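You operate a simulated robot arm through the tools that you are given. There is no shell and no other tool.

The job below is to be done with a simulated robot arm. You get a single attempt, and the scene is never put back.

JOB
Stir the blue tin smooth, wash the short stirrer and close the tin.
Fine: water-based practice paint; rest the lid on the bench; wash the stirrer in the orange bucket and stand it in the black holder; leave the other tin shut.

Only the result counts: the job must be done as asked and must still hold three seconds after the hand-in. Knocking over, shifting, dropping, spilling or breaking anything else fails it. Lids that push on must go on centred and level and be pressed home; caps that screw on are set level and turned clockwise until they are tight.

ROBOT AND FRAMES
A 7-joint arm with a two-finger parallel gripper, fixed in place. Base frame: the origin is at the foot of the arm, x ahead of it, y to its left, z up. Lengths are in m, angles in rad, forces in N, time in s.
With the tool pointing down near the work surface it reaches from about 0.46 to 0.92 m from the base axis. Its first joint turns from -2.007 to 2.007 rad. Payload 3.91 kg.
The TCP is the grasp point between the finger pads, 0.03 m short of the fingertips. In the tool frame z runs along the fingers and y along their closing line. The gripper opens to 0.11 m. The fingers are 0.02 m wide and 0.01 m thick; the gripper's body (0.048 by 0.112 m) begins 0.055 m behind the TCP.
Orientation is told as [roll, pitch, yaw] about the base's x, y, z axes, in that order, counted from this pose: with the fingers straight down and closing along the base's y, the tool's x points along the base's -x, its y along +y and its z along -z.

CONTROLS
- The arm moves only by the tool servo_tool. Its argument "series" is one flat list of numbers, 7 for each row, row after row: the turn, a rotation vector about the base's x, y, z in units of 6 degrees (1.0 is 6 degrees), then the shift along the base's x, y, z in units of 40 mm (1.0 is 40 mm), then the gripper command, from -1 (shut) to 1 (fully open), values between in proportion. In form: [rx, ry, rz, x, y, z, jaw, rx, ry, rz, x, y, z, jaw, ...]. A call has 1 to 20 rows; each row shifts and turns the commanded pose from where the row before left it. A call with a number of a shift or a turn outside -1 to 1 is refused whole. Each row takes 0.2 s and may step no farther than 0.05 m and 0.15 rad from the row before; otherwise, or with a gripper value out of range, the whole call is refused. A pose out of reach is approached as far as the arm can. The call stops where the force on the tool passes 40 N (or 10 N more than at its start, if that is more) or the arm is blocked; 0.2 s more then pass. Each finger travels about 0.153 m/s and halts on what it meets, pressing with about 30 N; the grip force reading is that of the motor and also rises with nothing between the fingers. The clock runs only during rows and for 0.2 s after the last one: add rows that do not move to give the fingers time. The reply holds the time, the measured pose of the TCP, the force on the tool along the base axes, the opening and the grip force, in the units named above and with some noise, with the torque about the TCP (base axes, N m) and any sound that the robot's microphone picked up, and new pictures: "pictures" is both (left out), scene, wrist or none.
- Cameras (640 x 400 px; columns grow to the right, rows downward): "scene" is fixed at [0.2294, 0.6536, 1.7274]; the picture's right is [-0.83, -0.56, 0.00], its down [-0.30, 0.45, -0.84] and it looks along [0.47, -0.70, -0.54] (base axes); focal length 342 px, centre (320, 200). "wrist" rides on the gripper at [0.072, 0.017, -0.103] in the tool frame; the picture's right is [-0.23, 0.97, 0.00], its down [-0.76, -0.18, -0.62] and it looks along [-0.61, -0.14, 0.78] (tool axes); focal length 222 px, centre (320, 200). There is no depth. A picture from a camera that has moved, and an enlarged one, comes with that camera's place and axes in the base frame and with its lens. The place of the scene camera against the robot may be out by one fixed shift of up to 0.025 m in any direction.
- raise_lower(by): slides the trunk up (or, below 0, down) by that many m; the arm rides with it, the base frame stays. It gives what a move gives, with no picture.
- enlarge(camera, box): a new picture of the part [left, top, right, bottom] of that camera's present view, enlarged. The clock stands still meanwhile.
- close_job(): hands the job in; it is judged then, once.

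Places have to be worked out from the pictures, the camera data and where the tool is seen. Open the gripper and draw the arm clear of the work before you hand the job in, unless the task says otherwise.

The tools are called after "Emit:" by a JSON object that holds its "name" and its "arguments". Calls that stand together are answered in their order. servo_tool: Moves the arm, as the interface text tells. Its arguments: {"type":"object","properties":{"series":{"type":"array","items":{"type":"number"}},"pictures":{"type":"string","enum":["both","scene","wrist","none"]}},"required":["series"]} The other tools are called the same way: raise_lower (by) slides the trunk up or down; enlarge (camera, box) takes an enlarged picture of a part of a camera's view; close_job () hands the job in.

At the start:

```text
time: 0.0
position: [0.5181, -0.0952, 1.3812]
orientation: [-0.001, -0.001, 0.0]
force: [-0.6, -0.4, 0.6]
ft_torque: [0.0, 0.01, 0.02]
gripper_width: 0.1101
gripper_force: 0.0
trunk travel left (down, up): [-0.85, 0.14]
```

scene: 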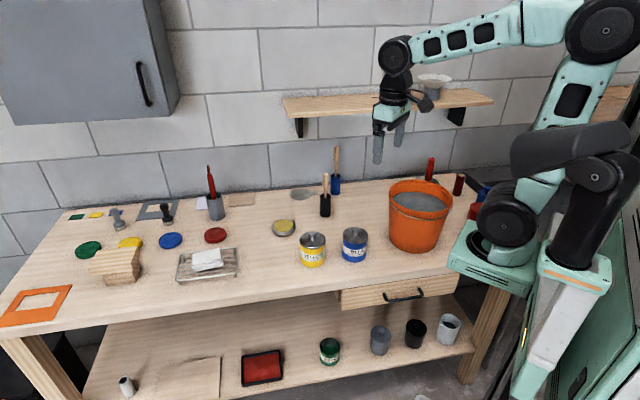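
wrist: 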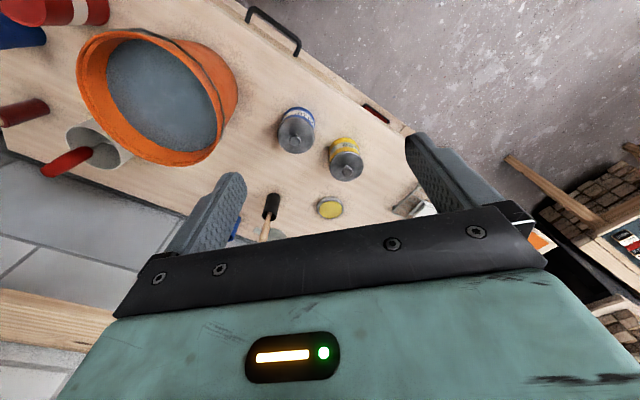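

I begin by looking closer at the bench around the tins, holders and bucket, without moving anything.

Emit:
{"name": "enlarge", "arguments": {"camera": "scene", "box": [260, 140, 480, 280]}}

Emit:
{"name": "enlarge", "arguments": {"camera": "scene", "box": [60, 150, 300, 300]}}

Emit:
{"name": "enlarge", "arguments": {"camera": "wrist", "box": [200, 80, 440, 240]}}

```text
2.86 times, centred on (370, 210) of scene
camera zoom: at [0.2294, 0.6536, 1.7274], right [-0.83, -0.56, 0.0], down [-0.3, 0.45, -0.84], along [0.47, -0.7, -0.54], focal length 976 px, centre (177, 171)
```

zoom: 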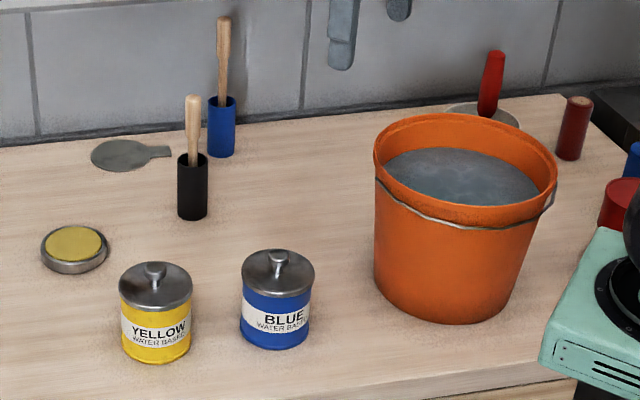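

```text
2.67 times, centred on (180, 225) of scene
camera zoom: at [0.2294, 0.6536, 1.7274], right [-0.83, -0.56, 0.0], down [-0.3, 0.45, -0.84], along [0.47, -0.7, -0.54], focal length 911 px, centre (693, 133)
```

zoom: 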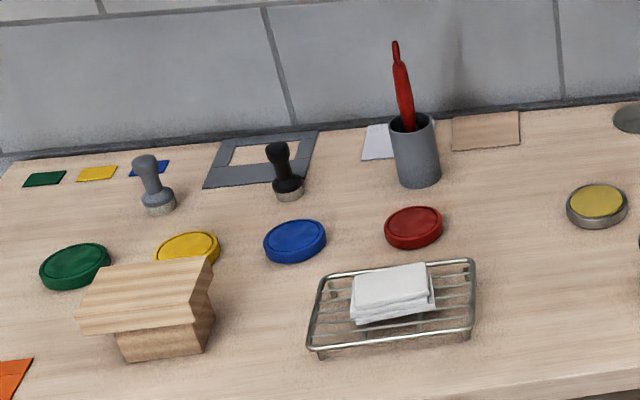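

```text
2.50 times, centred on (320, 160) of wrist
camera zoom: at [0.4453, -0.0779, 1.4841], right [0.23, 0.97, 0.0], down [0.76, -0.18, 0.62], along [0.61, -0.14, -0.78], focal length 555 px, centre (320, 300)
```

zoom: 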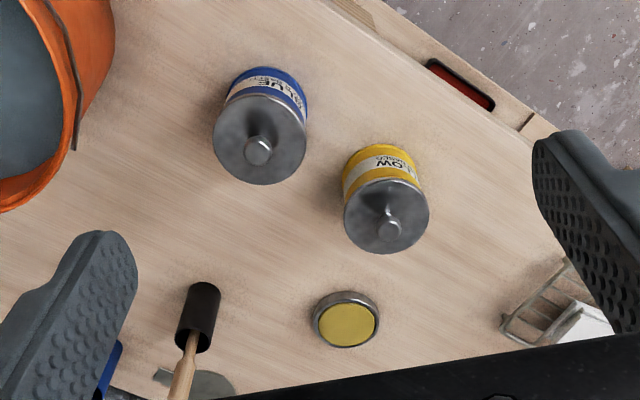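

The blue tin's lid seems to sit near [0.64, -0.18, 0.97], and the stirrer in the black holder near [0.87, -0.34]. I move the hand somewhat lower and forward, still well above everything, to get better wrist views.

Emit:
{"name": "servo_tool", "arguments": {"series": [0, 0, 0, 0.4, -0.3, -0.8, 1, 0, 0, 0, 0.4, -0.3, -0.8, 1, 0, 0, 0, 0.4, -0.3, -0.8, 1, 0, 0, 0, 0.4, -0.3, -0.8, 1, 0, 0, 0, 0, 0, 0, 1]}}

```text
time: 1.2
position: [0.5794, -0.1446, 1.2543]
orientation: [0.0, 0.0, 0.0]
force: [-0.2, 0.5, -0.1]
ft_torque: [0.0, -0.02, -0.02]
gripper_width: 0.11
gripper_force: 0.1
trunk travel left (down, up): [-0.85, 0.14]
camera wrist: at [0.5076, -0.127, 1.357], right [0.23, 0.97, 0.0], down [0.76, -0.18, 0.62], along [0.61, -0.14, -0.78], focal length 222 px, centre (320, 200)
```

scene: 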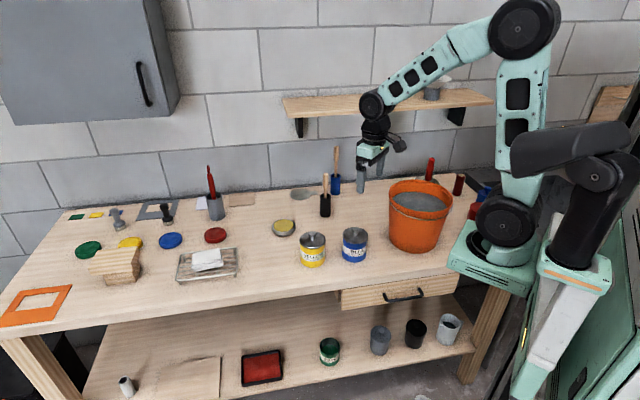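
wrist: 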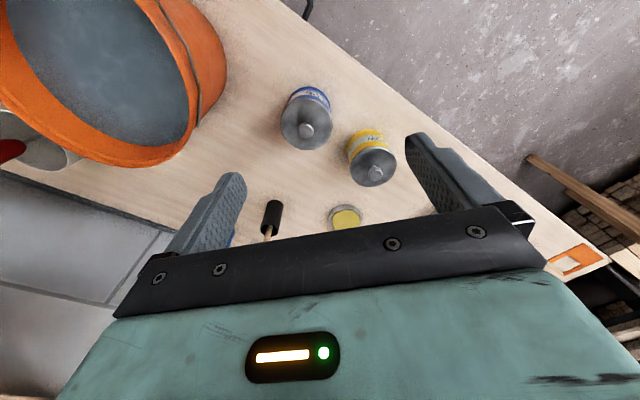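

The view got closer but the lens is wide; I enlarge the parts with the tins and the holders to measure them.

Emit:
{"name": "enlarge", "arguments": {"camera": "wrist", "box": [240, 70, 420, 190]}}

Emit:
{"name": "enlarge", "arguments": {"camera": "wrist", "box": [210, 160, 390, 280]}}

Emit:
{"name": "enlarge", "arguments": {"camera": "scene", "box": [270, 130, 420, 280]}}

```text
3.33 times, centred on (330, 130) of wrist
camera zoom: at [0.5076, -0.127, 1.357], right [0.23, 0.97, 0.0], down [0.76, -0.18, 0.62], along [0.61, -0.14, -0.78], focal length 740 px, centre (287, 433)
```

zoom: 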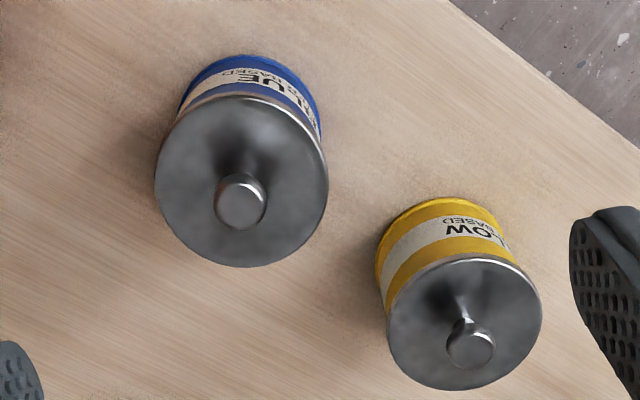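

```text
3.33 times, centred on (300, 220) of wrist
camera zoom: at [0.5076, -0.127, 1.357], right [0.23, 0.97, 0.0], down [0.76, -0.18, 0.62], along [0.61, -0.14, -0.78], focal length 740 px, centre (387, 133)
```

zoom: 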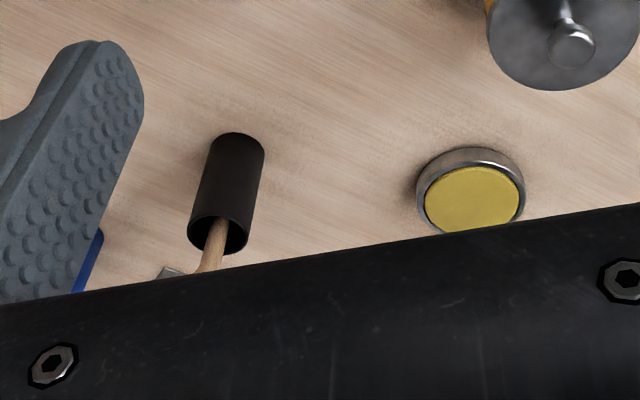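

```text
2.67 times, centred on (345, 205) of scene
camera zoom: at [0.2294, 0.6536, 1.7274], right [-0.83, -0.56, 0.0], down [-0.3, 0.45, -0.84], along [0.47, -0.7, -0.54], focal length 911 px, centre (253, 187)
```

zoom: 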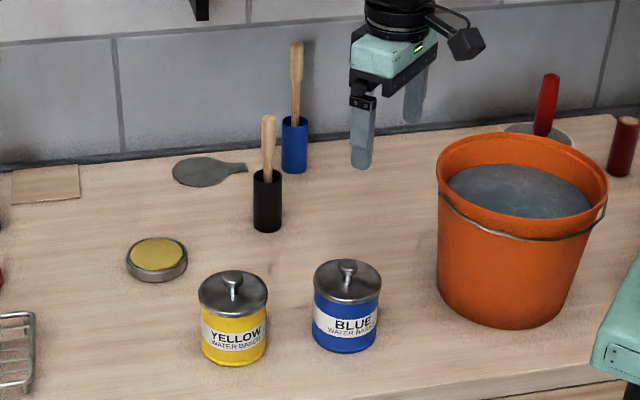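

The two views put the blue lid's centre near [0.635, -0.18]. I move over it at height 1.15, which is above all the things standing on the bench, for a closer fix.

Emit:
{"name": "servo_tool", "arguments": {"series": [0, 0, 0, 0.5, -0.3, -0.85, 1, 0, 0, 0, 0.5, -0.3, -0.85, 1, 0, 0, 0, 0.5, -0.3, -0.85, 1, 0, 0, 0, 0, 0, 0, 1, 0, 0, 0, 0, 0, 0, 1]}}

Emit:
{"name": "enlarge", "arguments": {"camera": "wrist", "box": [200, 40, 440, 200]}}

```text
time: 2.4
position: [0.6419, -0.18, 1.1506]
orientation: [0.001, 0.0, 0.0]
force: [-0.7, 0.6, 0.1]
ft_torque: [0.02, 0.03, 0.03]
gripper_width: 0.11
gripper_force: 0.0
trunk travel left (down, up): [-0.85, 0.14]
camera wrist: at [0.5706, -0.1625, 1.2538], right [0.23, 0.97, 0.0], down [0.76, -0.18, 0.62], along [0.61, -0.14, -0.78], focal length 222 px, centre (320, 200)
```

scene: 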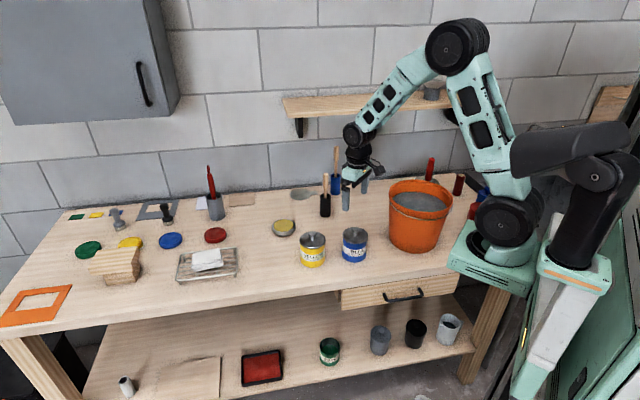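
wrist: 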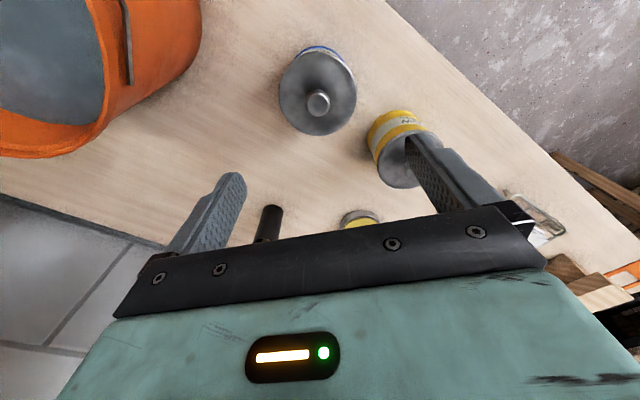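

```text
2.50 times, centred on (320, 120) of wrist
camera zoom: at [0.5706, -0.1625, 1.2538], right [0.23, 0.97, 0.0], down [0.76, -0.18, 0.62], along [0.61, -0.14, -0.78], focal length 555 px, centre (320, 400)
```

zoom: 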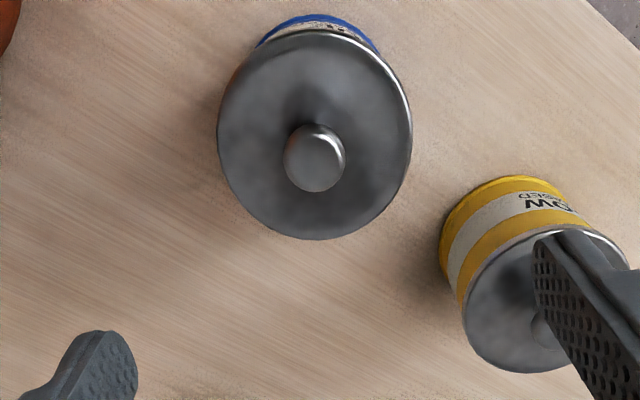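

The lid looks centred near [0.630, -0.179], its top at about 0.99 and the knob's top near 1.03, with a knob roughly 23 mm wide. I line up over the knob and come down to 1.06 with the fingers open to check it again.

Emit:
{"name": "servo_tool", "arguments": {"series": [0, 0, 0, -0.3, 0.02, -0.75, 1, 0, 0, 0, 0, 0, -0.75, 1, 0, 0, 0, 0, 0, -0.7, 1, 0, 0, 0, 0, 0, 0, 1, 0, 0, 0, 0, 0, 0, 1]}}

Emit:
{"name": "enlarge", "arguments": {"camera": "wrist", "box": [200, 60, 440, 220]}}

Emit:
{"name": "enlarge", "arguments": {"camera": "scene", "box": [300, 160, 420, 280]}}

```text
time: 3.6
position: [0.6299, -0.1788, 1.0635]
orientation: [0.0, 0.0, 0.001]
force: [-0.3, 0.1, 0.0]
ft_torque: [0.0, -0.02, 0.03]
gripper_width: 0.11
gripper_force: 0.0
trunk travel left (down, up): [-0.85, 0.14]
camera wrist: at [0.5578, -0.161, 1.1662], right [0.23, 0.97, 0.0], down [0.76, -0.18, 0.62], along [0.61, -0.14, -0.78], focal length 222 px, centre (320, 200)
```

scene: 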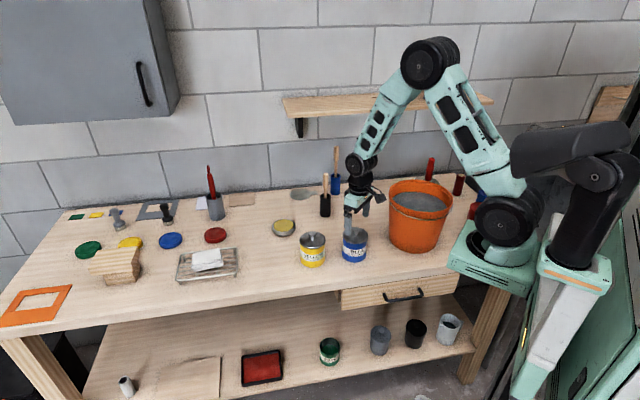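
wrist: 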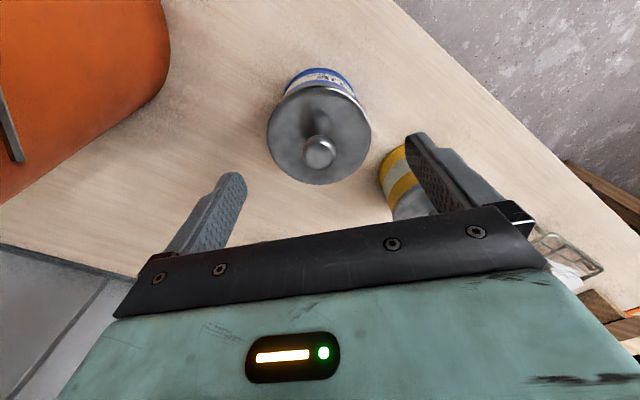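

```text
2.50 times, centred on (320, 140) of wrist
camera zoom: at [0.5578, -0.161, 1.1662], right [0.23, 0.97, 0.0], down [0.76, -0.18, 0.62], along [0.61, -0.14, -0.78], focal length 555 px, centre (320, 350)
```

zoom: 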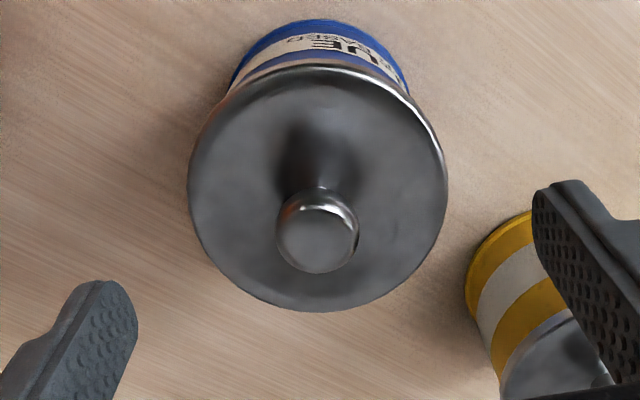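

```text
3.33 times, centred on (360, 220) of scene
camera zoom: at [0.2294, 0.6536, 1.7274], right [-0.83, -0.56, 0.0], down [-0.3, 0.45, -0.84], along [0.47, -0.7, -0.54], focal length 1138 px, centre (187, 133)
```

zoom: 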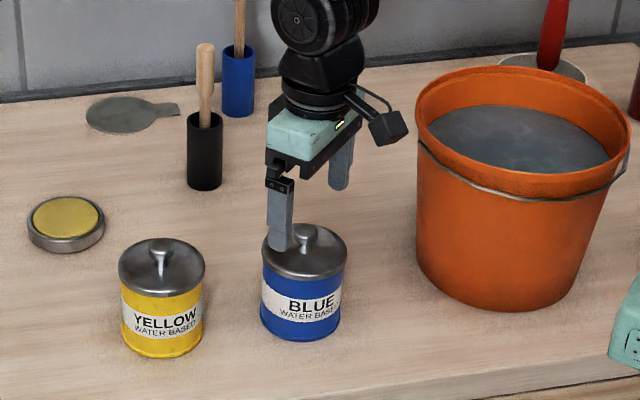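

Now the fixes agree: knob at about [0.6335, -0.180], its head near z 1.013 and the lid plate near 0.978. I lower to 1.018, keeping the fingertips about 1 cm above the plate, and close on the knob.

Emit:
{"name": "servo_tool", "arguments": {"series": [0, 0, 0, 0.09, -0.03, -0.57, 1, 0, 0, 0, 0, 0, -0.57, 1, 0, 0, 0, 0, 0, 0, 1, 0, 0, 0, 0, 0, 0, -1, 0, 0, 0, 0, 0, 0, -1, 0, 0, 0, 0, 0, 0, -1]}}

Emit:
{"name": "enlarge", "arguments": {"camera": "scene", "box": [300, 160, 420, 280]}}

```text
time: 5.0
position: [0.6333, -0.179, 1.019]
orientation: [-0.001, 0.0, 0.001]
force: [-0.4, 0.4, -0.3]
ft_torque: [0.02, 0.0, 0.0]
gripper_width: 0.0861
gripper_force: 30.0
trunk travel left (down, up): [-0.85, 0.14]
heard: snap
camera wrist: at [0.5612, -0.1613, 1.1212], right [0.23, 0.97, 0.0], down [0.76, -0.18, 0.62], along [0.61, -0.14, -0.78], focal length 222 px, centre (320, 200)
```

scene: 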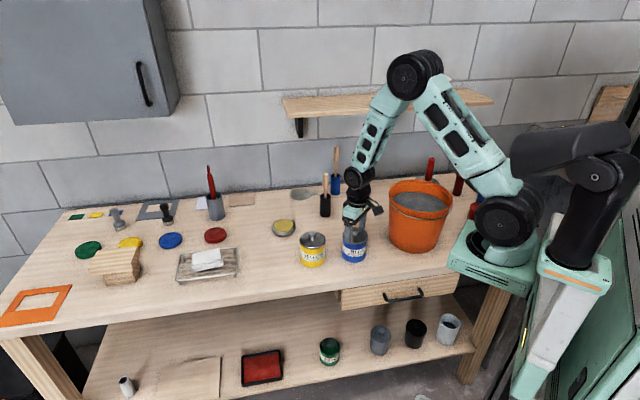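
wrist: 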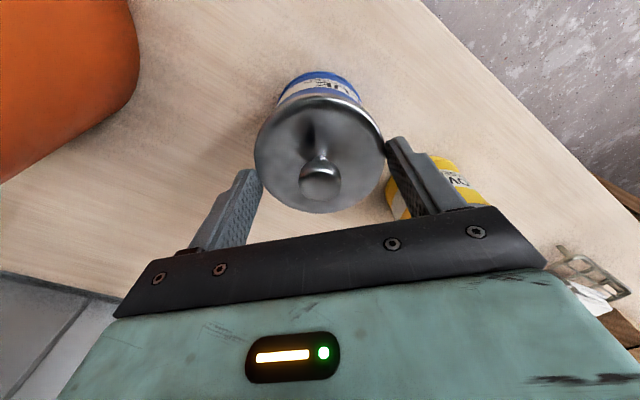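

```text
3.33 times, centred on (360, 220) of scene
camera zoom: at [0.2294, 0.6536, 1.7274], right [-0.83, -0.56, 0.0], down [-0.3, 0.45, -0.84], along [0.47, -0.7, -0.54], focal length 1138 px, centre (187, 133)
```

zoom: 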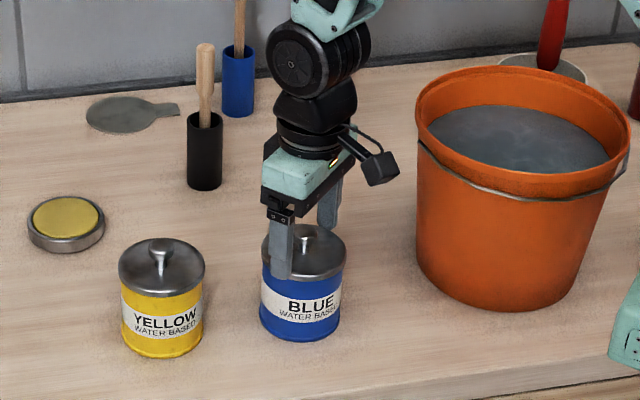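

The fingers stopped at 86 mm with a snap, so they closed on the lid's rim rather than the knob: the lid sits higher (about 0.995) than my last fix. I open, raise 2 cm and close on the knob instead.

Emit:
{"name": "servo_tool", "arguments": {"series": [0, 0, 0, 0, 0, 0, 1, 0, 0, 0, 0, 0, 0, 1, 0, 0, 0, 0, 0, 0.25, 1, 0, 0, 0, 0, 0, 0.25, 1, 0, 0, 0, 0, 0, 0, 1, 0, 0, 0, 0, 0, 0, -1, 0, 0, 0, 0, 0, 0, -1, 0, 0, 0, 0, 0, 0, -1]}}

Emit:
{"name": "enlarge", "arguments": {"camera": "wrist", "box": [200, 60, 440, 220]}}

Emit:
{"name": "enlarge", "arguments": {"camera": "scene", "box": [320, 190, 400, 270]}}

```text
time: 6.8
position: [0.6334, -0.1788, 1.038]
orientation: [0.001, 0.0, 0.0]
force: [0.0, 1.2, 2.0]
ft_torque: [-0.02, 0.01, 0.01]
gripper_width: 0.0232
gripper_force: 29.9
trunk travel left (down, up): [-0.85, 0.14]
camera wrist: at [0.5604, -0.1618, 1.1411], right [0.23, 0.97, 0.0], down [0.76, -0.18, 0.62], along [0.61, -0.14, -0.78], focal length 222 px, centre (320, 200)
```

scene: 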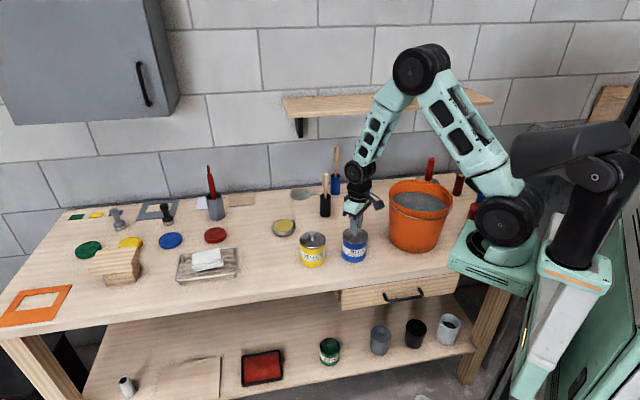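
wrist: 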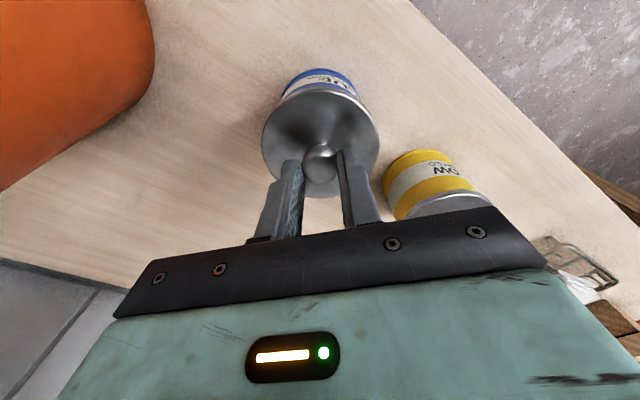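

```text
2.50 times, centred on (320, 140) of wrist
camera zoom: at [0.5604, -0.1618, 1.1411], right [0.23, 0.97, 0.0], down [0.76, -0.18, 0.62], along [0.61, -0.14, -0.78], focal length 555 px, centre (320, 350)
```

zoom: 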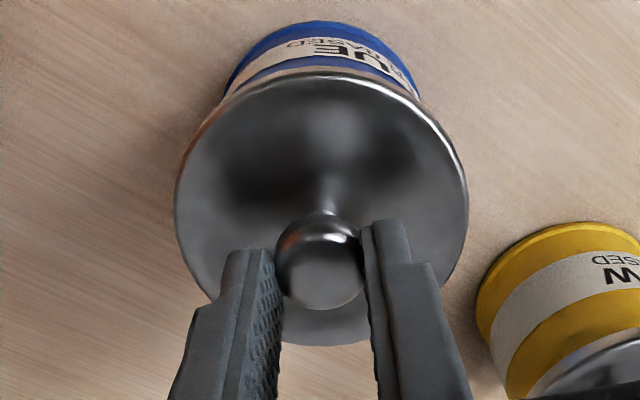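

```text
5.00 times, centred on (360, 230) of scene
camera zoom: at [0.2294, 0.6536, 1.7274], right [-0.83, -0.56, 0.0], down [-0.3, 0.45, -0.84], along [0.47, -0.7, -0.54], focal length 1708 px, centre (120, 50)
```

zoom: 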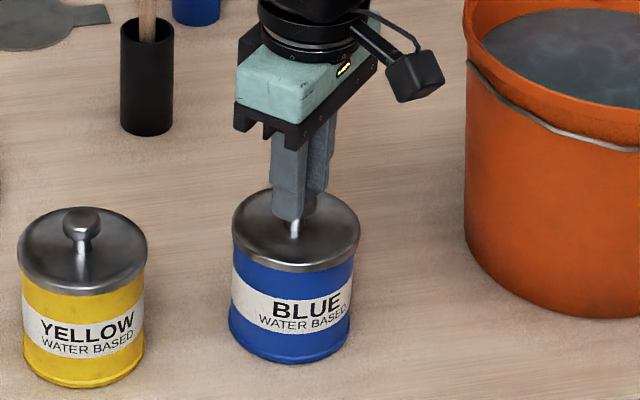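

The knob is held at 23 mm. I pull straight up slowly in small steps and watch the force and whether the tin stays put.

Emit:
{"name": "servo_tool", "arguments": {"series": [0, 0, 0, 0, 0, 0.15, -1, 0, 0, 0, 0, 0, 0.15, -1, 0, 0, 0, 0, 0, 0.15, -1, 0, 0, 0, 0, 0, 0, -1]}}

Emit:
{"name": "enlarge", "arguments": {"camera": "scene", "box": [320, 190, 400, 270]}}

```text
time: 7.8
position: [0.6333, -0.1797, 1.0565]
orientation: [0.0, 0.0, 0.0]
force: [-0.3, 0.3, -0.2]
ft_torque: [-0.03, 0.0, -0.01]
gripper_width: 0.0234
gripper_force: 30.0
trunk travel left (down, up): [-0.85, 0.14]
camera wrist: at [0.5602, -0.1619, 1.1589], right [0.23, 0.97, 0.0], down [0.76, -0.18, 0.62], along [0.61, -0.14, -0.78], focal length 222 px, centre (320, 200)
```

scene: 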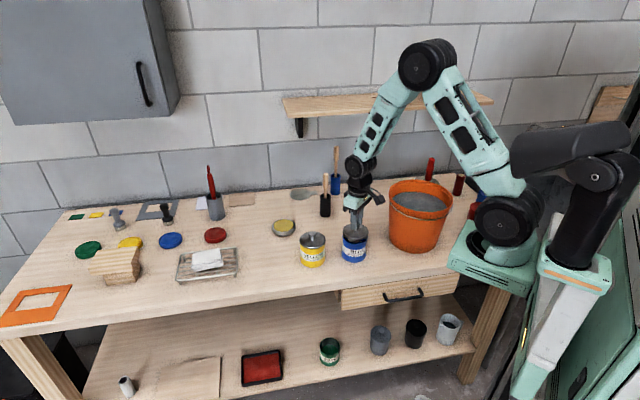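
wrist: 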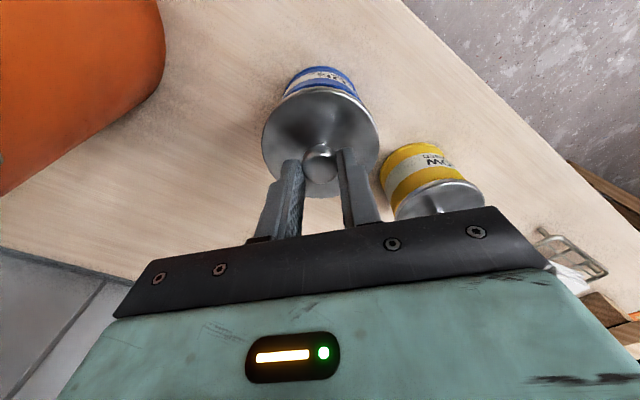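

```text
5.00 times, centred on (360, 230) of scene
camera zoom: at [0.2294, 0.6536, 1.7274], right [-0.83, -0.56, 0.0], down [-0.3, 0.45, -0.84], along [0.47, -0.7, -0.54], focal length 1708 px, centre (120, 50)
```

zoom: 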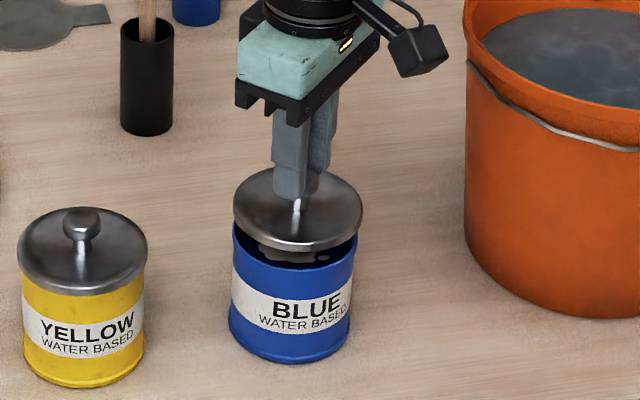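

The lid came free with the tin staying in place, and unstirred paint is visible inside. I lift a bit more and carry the lid to the clear bench spot near [0.745, -0.225], then come down to just above the bench.

Emit:
{"name": "servo_tool", "arguments": {"series": [0, 0, 0, 0, 0, 0.6, -1, 0, 0, 0, 0, 0, 0.5, -1, 0, 0, 0, 0.7, -0.28, 0, -1, 0, 0, 0, 0.7, -0.28, 0, -1, 0, 0, 0, 0.7, -0.28, 0, -1, 0, 0, 0, 0.7, -0.28, 0, -1, 0, 0, 0, 0, 0, -0.6, -1, 0, 0, 0, 0, 0, -0.8, -1, 0, 0, 0, 0, 0, -0.8, -1, 0, 0, 0, 0, 0, -0.5, -1, 0, 0, 0, 0, 0, 0, -1]}}

Emit:
{"name": "enlarge", "arguments": {"camera": "scene", "box": [290, 170, 410, 290]}}

```text
time: 10.2
position: [0.7442, -0.2236, 0.9927]
orientation: [-0.001, 0.0, -0.001]
force: [-0.4, 0.5, -0.2]
ft_torque: [-0.02, 0.05, 0.0]
gripper_width: 0.0232
gripper_force: 30.1
trunk travel left (down, up): [-0.85, 0.14]
camera wrist: at [0.6721, -0.2067, 1.0943], right [0.23, 0.97, 0.0], down [0.76, -0.18, 0.62], along [0.61, -0.14, -0.78], focal length 222 px, centre (320, 200)
```

scene: 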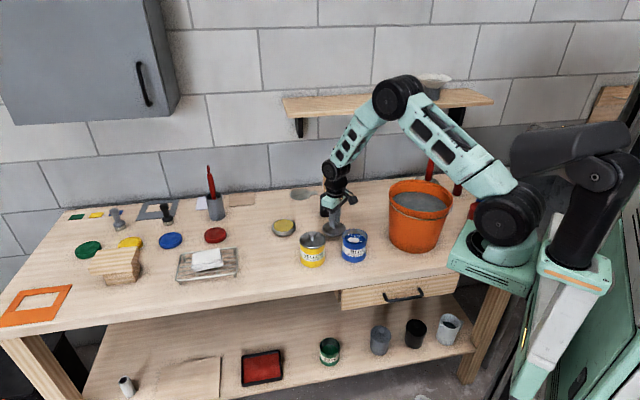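
wrist: 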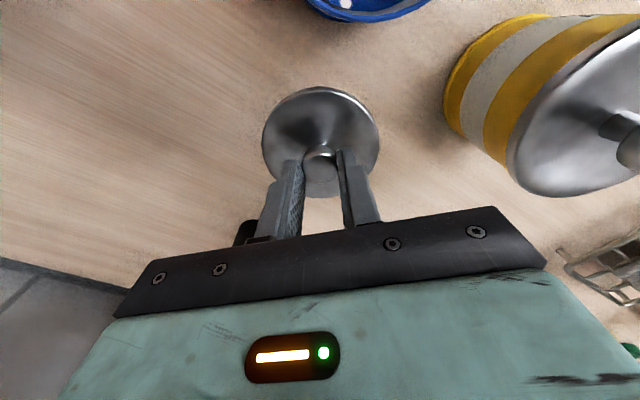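

```text
3.33 times, centred on (350, 230) of scene
camera zoom: at [0.2294, 0.6536, 1.7274], right [-0.83, -0.56, 0.0], down [-0.3, 0.45, -0.84], along [0.47, -0.7, -0.54], focal length 1138 px, centre (220, 100)
```

zoom: 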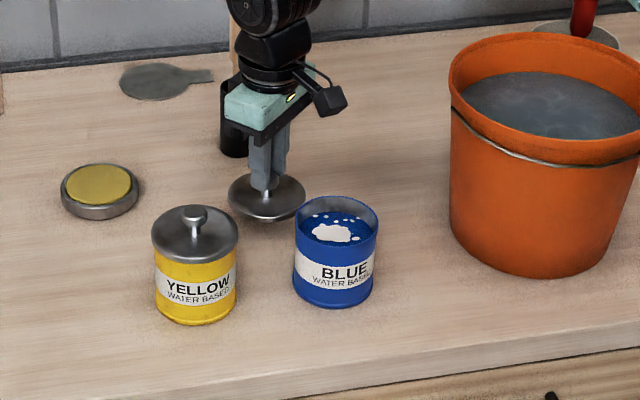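

The lid is hovering over clear bench between the tins and holder. I lower gently in small steps to feel for the bench.

Emit:
{"name": "servo_tool", "arguments": {"series": [0, 0, 0, 0, 0, -0.2, -1, 0, 0, 0, 0, 0, -0.2, -1, 0, 0, 0, 0, 0, -0.15, -1, 0, 0, 0, 0, 0, 0, -1], "pictures": "none"}}

Emit:
{"name": "enlarge", "arguments": {"camera": "scene", "box": [300, 190, 380, 270]}}

```text
time: 11.2
position: [0.7444, -0.2239, 0.9696]
orientation: [0.001, 0.002, 0.002]
force: [0.3, 0.5, -0.5]
ft_torque: [0.02, -0.01, 0.04]
gripper_width: 0.0233
gripper_force: 30.2
trunk travel left (down, up): [-0.85, 0.14]
```

```text
5.00 times, centred on (340, 230) of scene
camera zoom: at [0.2294, 0.6536, 1.7274], right [-0.83, -0.56, 0.0], down [-0.3, 0.45, -0.84], along [0.47, -0.7, -0.54], focal length 1708 px, centre (220, 50)
```

zoom: 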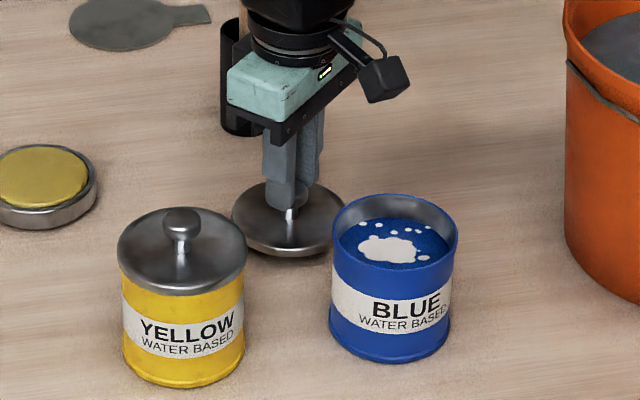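

No contact yet at 0.970. I keep lowering in 3 mm steps.

Emit:
{"name": "servo_tool", "arguments": {"series": [0, 0, 0, 0, 0, -0.08, -1, 0, 0, 0, 0, 0, -0.08, -1, 0, 0, 0, 0, 0, -0.08, -1, 0, 0, 0, 0, 0, 0, -1], "pictures": "none"}}

```text
time: 12.2
position: [0.7443, -0.2237, 0.9586]
orientation: [-0.001, -0.001, 0.002]
force: [-0.6, 0.5, -0.5]
ft_torque: [-0.03, -0.01, 0.01]
gripper_width: 0.0231
gripper_force: 29.9
trunk travel left (down, up): [-0.85, 0.14]
```

Still free at 0.959; I go on with 2 mm steps.

Emit:
{"name": "servo_tool", "arguments": {"series": [0, 0, 0, 0, 0, -0.05, -1, 0, 0, 0, 0, 0, -0.05, -1, 0, 0, 0, 0, 0, -0.05, -1, 0, 0, 0, 0, 0, 0, -1], "pictures": "none"}}

Emit:
{"name": "enlarge", "arguments": {"camera": "scene", "box": [300, 190, 380, 270]}}

```text
time: 13.2
position: [0.7448, -0.2241, 0.9549]
orientation: [0.001, 0.0, 0.0]
force: [-0.5, -0.1, 4.9]
ft_torque: [0.0, 0.08, 0.04]
gripper_width: 0.0229
gripper_force: 29.9
trunk travel left (down, up): [-0.85, 0.14]
```

```text
5.00 times, centred on (340, 230) of scene
camera zoom: at [0.2294, 0.6536, 1.7274], right [-0.83, -0.56, 0.0], down [-0.3, 0.45, -0.84], along [0.47, -0.7, -0.54], focal length 1708 px, centre (220, 50)
```

zoom: 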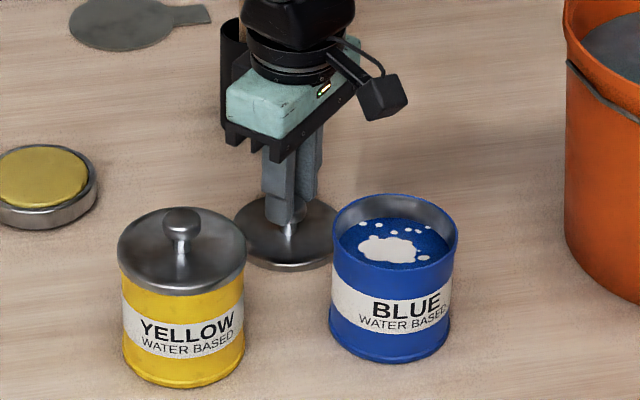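

The lid has touched the bench (about 5 N at 0.955). I open the fingers and rise straight up, then look at the lid and stirrer.

Emit:
{"name": "servo_tool", "arguments": {"series": [0, 0, 0, 0, 0, 0, 0, 0, 0, 0, 0, 0, 0, 0, 0, 0, 0, 0, 0, 0, 0, 0, 0, 0, 0, 0, 0.5, 0, 0, 0, 0, 0, 0, 0.8, 0, 0, 0, 0, 0, 0, 0.9, 0, 0, 0, 0, 0, 0, 0.9, 0, 0, 0, 0, 0, 0, 0, 0]}}

Emit:
{"name": "enlarge", "arguments": {"camera": "scene", "box": [290, 140, 410, 260]}}

Emit:
{"name": "enlarge", "arguments": {"camera": "wrist", "box": [180, 40, 420, 200]}}

```text
time: 15.0
position: [0.7461, -0.2226, 1.079]
orientation: [-0.001, 0.0, 0.0]
force: [1.2, -1.1, -0.7]
ft_torque: [0.0, 0.01, 0.01]
gripper_width: 0.0549
gripper_force: 0.2
trunk travel left (down, up): [-0.85, 0.14]
camera wrist: at [0.6733, -0.2058, 1.1807], right [0.23, 0.97, 0.0], down [0.76, -0.18, 0.62], along [0.61, -0.14, -0.78], focal length 222 px, centre (320, 200)
```

scene: 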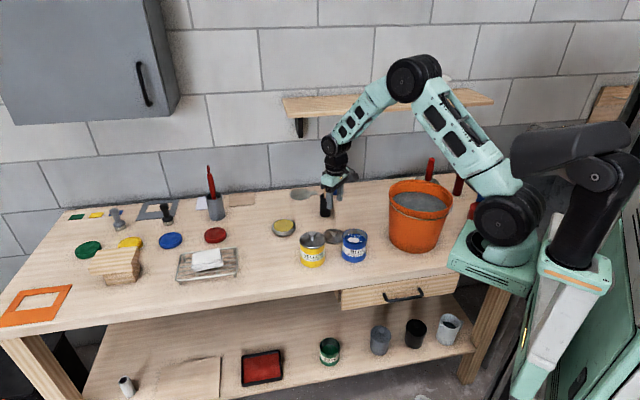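
wrist: 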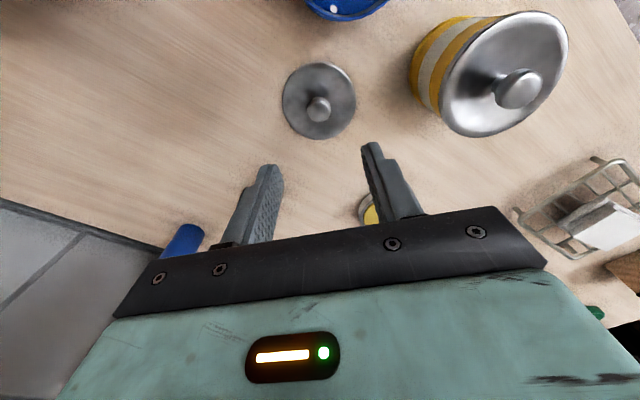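

```text
3.33 times, centred on (350, 200) of scene
camera zoom: at [0.2294, 0.6536, 1.7274], right [-0.83, -0.56, 0.0], down [-0.3, 0.45, -0.84], along [0.47, -0.7, -0.54], focal length 1138 px, centre (220, 200)
```

zoom: 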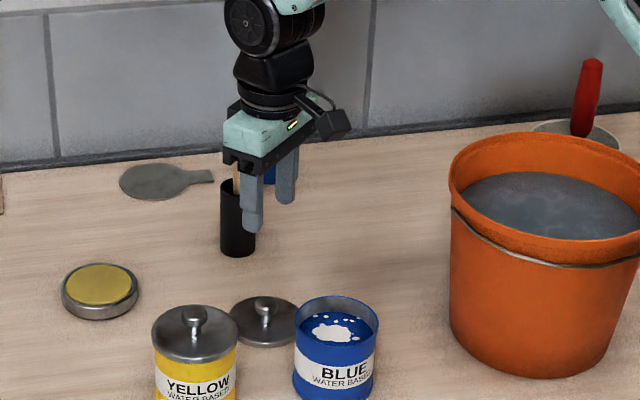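

```text
2.50 times, centred on (300, 120) of wrist
camera zoom: at [0.6733, -0.2058, 1.1807], right [0.23, 0.97, 0.0], down [0.76, -0.18, 0.62], along [0.61, -0.14, -0.78], focal length 555 px, centre (370, 400)
```

zoom: 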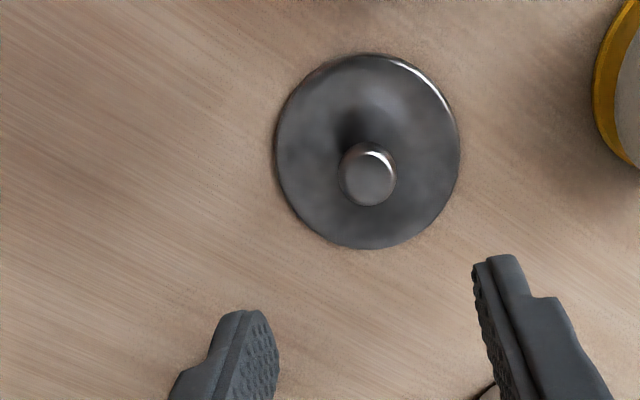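

The lid rests flat on the bench with its knob at about [0.745, -0.224] (grip height 0.955). Next I rise and move back-left of the black holder so the wrist camera can see its stirrer between the open fingers.

Emit:
{"name": "servo_tool", "arguments": {"series": [0, 0, 0, 0, 0, 1, 1, 0, 0, 0, 0, 0, 1, 1, 0, 0, 0, 0, 0, 1, 1, 0, 0, 0, 0, 0, 1, 1, 0, 0, 0, 0.45, -0.8, 0.3, 1, 0, 0, 0, 0.45, -0.8, 0, 1, 0, 0, 0, 0.45, -0.8, 0, 1, 0, 0, 0, 0, 0, 0, 1, 0, 0, 0, 0, 0, 0, 1]}}

Emit:
{"name": "enlarge", "arguments": {"camera": "wrist", "box": [230, 60, 410, 180]}}

```text
time: 17.0
position: [0.7986, -0.3212, 1.2508]
orientation: [0.0, 0.002, -0.001]
force: [0.9, -0.2, 0.2]
ft_torque: [0.02, 0.02, 0.02]
gripper_width: 0.1101
gripper_force: 0.1
trunk travel left (down, up): [-0.85, 0.14]
camera wrist: at [0.7262, -0.3037, 1.3531], right [0.23, 0.97, 0.0], down [0.76, -0.18, 0.62], along [0.61, -0.14, -0.78], focal length 222 px, centre (320, 200)
```

scene: 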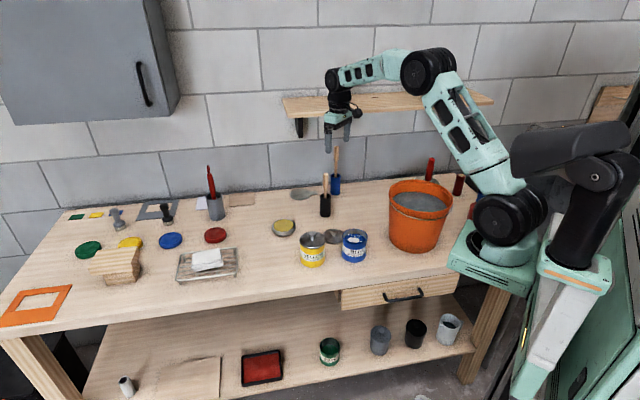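
wrist: 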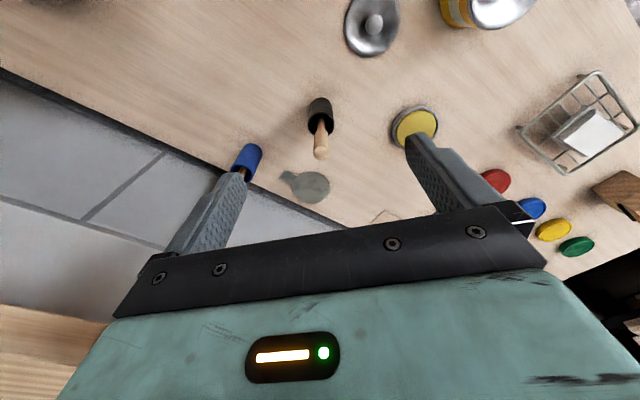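

```text
3.33 times, centred on (320, 120) of wrist
camera zoom: at [0.7262, -0.3037, 1.3531], right [0.23, 0.97, 0.0], down [0.76, -0.18, 0.62], along [0.61, -0.14, -0.78], focal length 740 px, centre (320, 467)
```

zoom: 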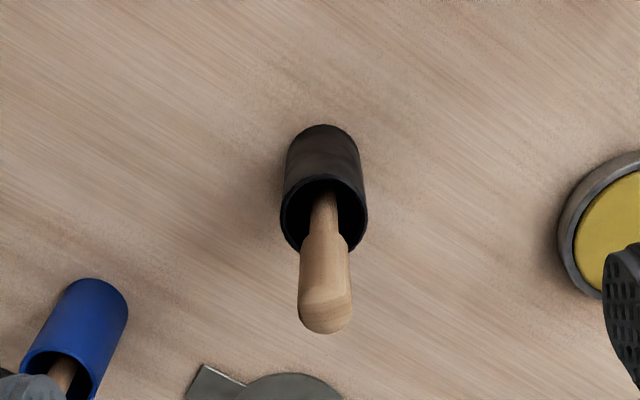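

The short stirrer stands upright in the black holder at about [0.851, -0.331], handle top near z 1.10 (the one in the blue holder reaches about 1.14, so it is the longer one). I go over it at 1.17 and check alignment before coming down.

Emit:
{"name": "servo_tool", "arguments": {"series": [0, 0, 0, 0.655, -0.12, -0.6, 1, 0, 0, 0, 0.655, -0.12, -0.6, 1, 0, 0, 0, 0, 0, -0.6, 1, 0, 0, 0, 0, 0, 0, 1, 0, 0, 0, 0, 0, 0, 1]}}

Emit:
{"name": "enlarge", "arguments": {"camera": "wrist", "box": [230, 80, 410, 200]}}

Emit:
{"name": "enlarge", "arguments": {"camera": "scene", "box": [280, 110, 390, 220]}}

```text
time: 18.2
position: [0.8524, -0.3298, 1.1793]
orientation: [-0.001, -0.001, 0.002]
force: [0.7, -0.1, -0.1]
ft_torque: [0.02, -0.03, -0.02]
gripper_width: 0.11
gripper_force: 0.0
trunk travel left (down, up): [-0.85, 0.14]
camera wrist: at [0.7794, -0.3128, 1.2816], right [0.23, 0.97, 0.0], down [0.76, -0.18, 0.62], along [0.61, -0.14, -0.78], focal length 222 px, centre (320, 200)
```

scene: 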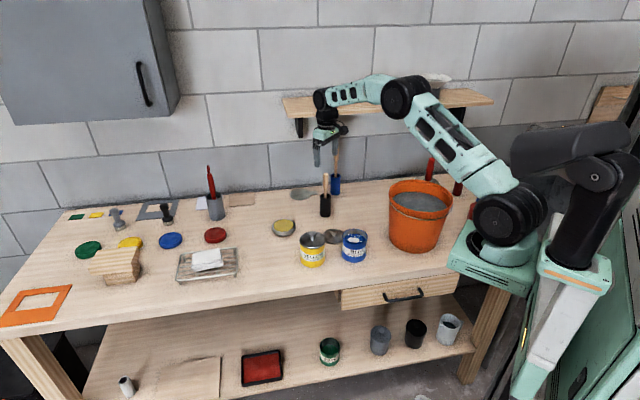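
wrist: 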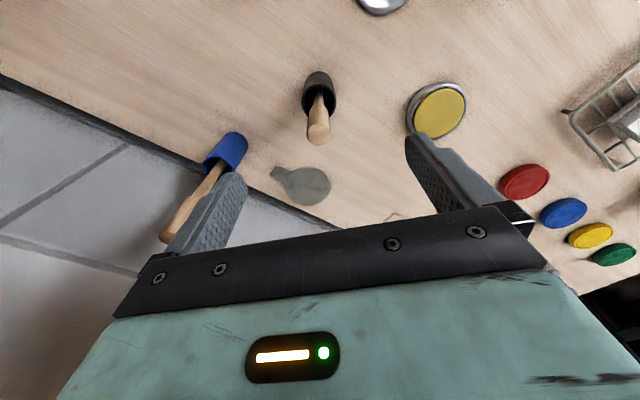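

```text
3.33 times, centred on (320, 140) of wrist
camera zoom: at [0.7794, -0.3128, 1.2816], right [0.23, 0.97, 0.0], down [0.76, -0.18, 0.62], along [0.61, -0.14, -0.78], focal length 740 px, centre (320, 400)
```

zoom: 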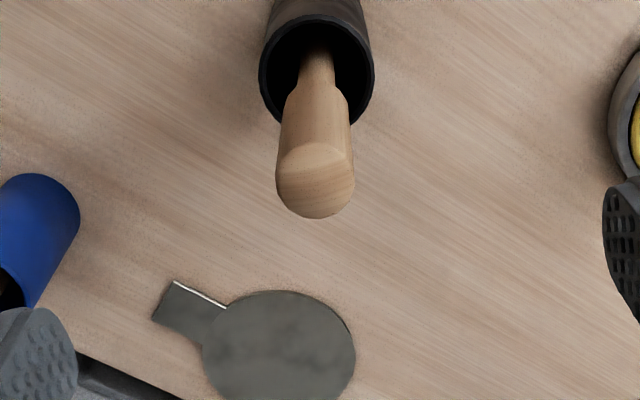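

```text
3.64 times, centred on (335, 165) of scene
camera zoom: at [0.2294, 0.6536, 1.7274], right [-0.83, -0.56, 0.0], down [-0.3, 0.45, -0.84], along [0.47, -0.7, -0.54], focal length 1242 px, centre (266, 327)
```

zoom: 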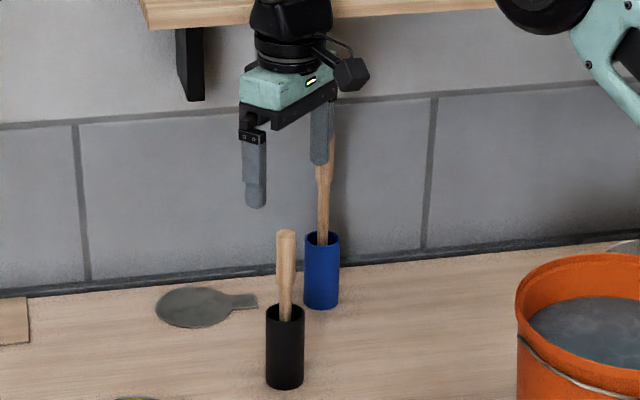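

The handle's end is at about [0.8495, -0.330, 1.105], centred between the open fingers; the wide part spans roughly z 1.036 to 1.105. I come down to 1.072 and close on it.

Emit:
{"name": "servo_tool", "arguments": {"series": [0, 0, 0, -0.06, 0, -0.9, 1, 0, 0, 0, 0, 0, -0.9, 1, 0, 0, 0, 0, 0, -0.88, 1, 0, 0, 0, 0, 0, 0, 1, 0, 0, 0, 0, 0, 0, 0, 0, 0, 0, 0, 0, 0, -1, 0, 0, 0, 0, 0, 0, -1, 0, 0, 0, 0, 0, 0, -1]}}

Emit:
{"name": "enlarge", "arguments": {"camera": "scene", "box": [280, 110, 390, 220]}}

Emit:
{"name": "enlarge", "arguments": {"camera": "wrist", "box": [230, 80, 410, 200]}}

```text
time: 20.0
position: [0.8495, -0.3311, 1.0713]
orientation: [0.002, 0.0, 0.0]
force: [0.1, 0.6, -0.3]
ft_torque: [0.03, 0.01, 0.03]
gripper_width: 0.0206
gripper_force: 29.5
trunk travel left (down, up): [-0.85, 0.14]
camera wrist: at [0.777, -0.3126, 1.1737], right [0.23, 0.97, 0.0], down [0.76, -0.18, 0.62], along [0.61, -0.14, -0.78], focal length 222 px, centre (320, 200)
```

scene: 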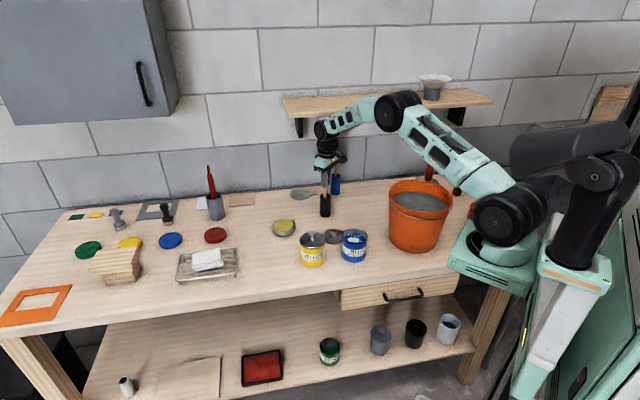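
wrist: 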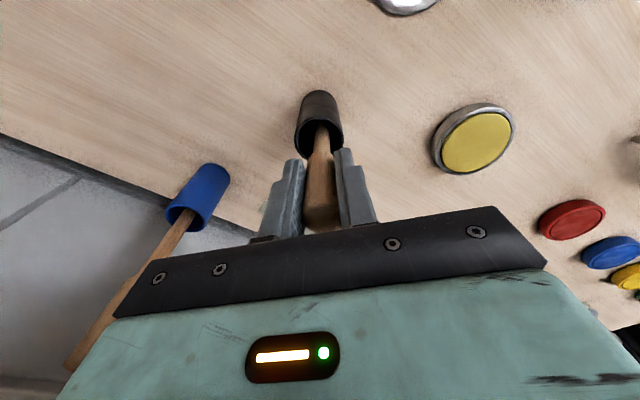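

```text
3.64 times, centred on (335, 165) of scene
camera zoom: at [0.2294, 0.6536, 1.7274], right [-0.83, -0.56, 0.0], down [-0.3, 0.45, -0.84], along [0.47, -0.7, -0.54], focal length 1242 px, centre (266, 327)
```

zoom: 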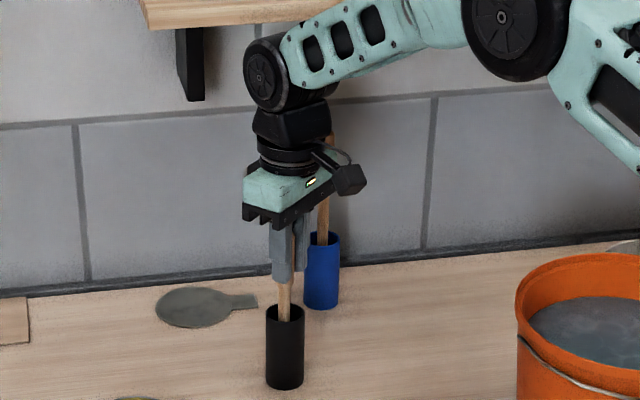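

```text
3.33 times, centred on (320, 140) of wrist
camera zoom: at [0.777, -0.3126, 1.1737], right [0.23, 0.97, 0.0], down [0.76, -0.18, 0.62], along [0.61, -0.14, -0.78], focal length 740 px, centre (320, 400)
```

zoom: 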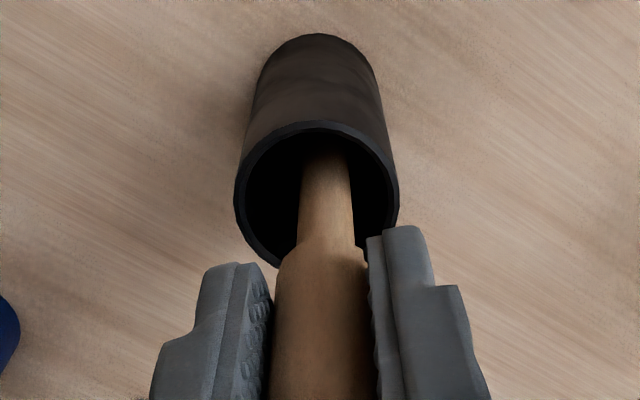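

The handle is held at 20.6 mm, vertical in the holder. I lift straight up slowly until the stirrer is clear of the holder.

Emit:
{"name": "servo_tool", "arguments": {"series": [0, 0, 0, 0, 0, 0.3, -1, 0, 0, 0, 0, 0, 0.5, -1, 0, 0, 0, 0, 0, 0.6, -1, 0, 0, 0, 0, 0, 0.6, -1, 0, 0, 0, 0, 0, 0.6, -1, 0, 0, 0, 0, 0, 0.6, -1, 0, 0, 0, 0, 0, 0, -1]}}

Emit:
{"name": "enlarge", "arguments": {"camera": "scene", "box": [280, 110, 390, 220]}}

Emit:
{"name": "enlarge", "arguments": {"camera": "wrist", "box": [230, 80, 410, 200]}}

```text
time: 21.6
position: [0.8481, -0.3291, 1.2]
orientation: [0.0, -0.002, -0.001]
force: [-0.2, 0.5, -0.2]
ft_torque: [-0.01, -0.05, 0.01]
gripper_width: 0.0202
gripper_force: 30.1
trunk travel left (down, up): [-0.85, 0.14]
camera wrist: at [0.7762, -0.3123, 1.3025], right [0.23, 0.97, 0.0], down [0.76, -0.18, 0.62], along [0.61, -0.14, -0.78], focal length 222 px, centre (320, 200)
```

scene: 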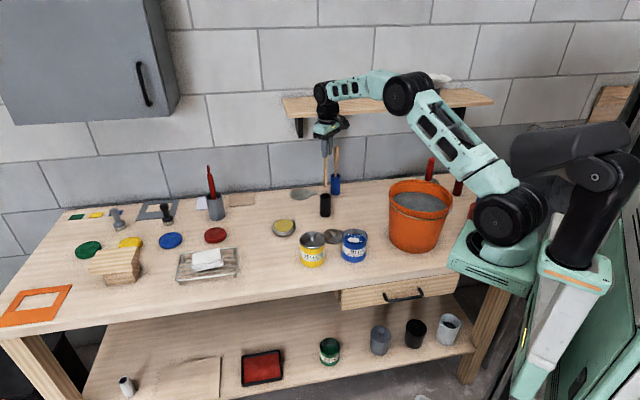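
wrist: 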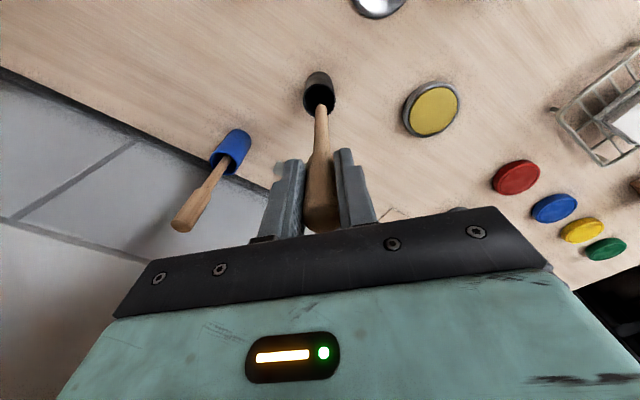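

```text
3.64 times, centred on (335, 165) of scene
camera zoom: at [0.2294, 0.6536, 1.7274], right [-0.83, -0.56, 0.0], down [-0.3, 0.45, -0.84], along [0.47, -0.7, -0.54], focal length 1242 px, centre (266, 327)
```

zoom: 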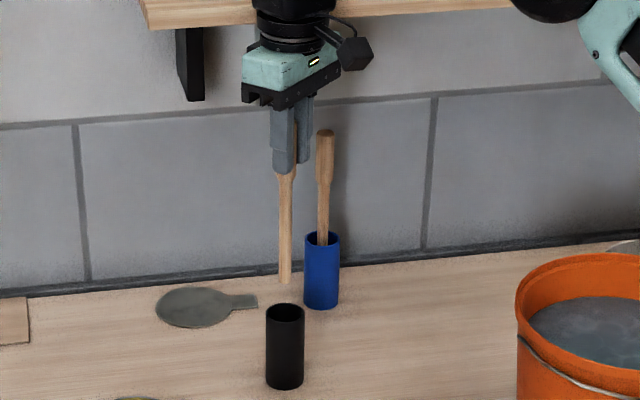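

```text
3.33 times, centred on (320, 140) of wrist
camera zoom: at [0.7762, -0.3123, 1.3025], right [0.23, 0.97, 0.0], down [0.76, -0.18, 0.62], along [0.61, -0.14, -0.78], focal length 740 px, centre (320, 400)
```

zoom: 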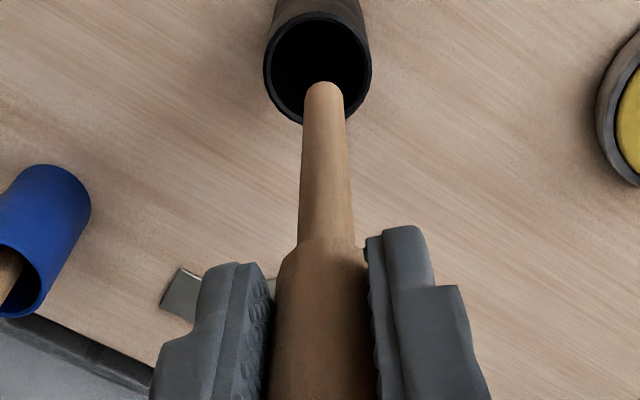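

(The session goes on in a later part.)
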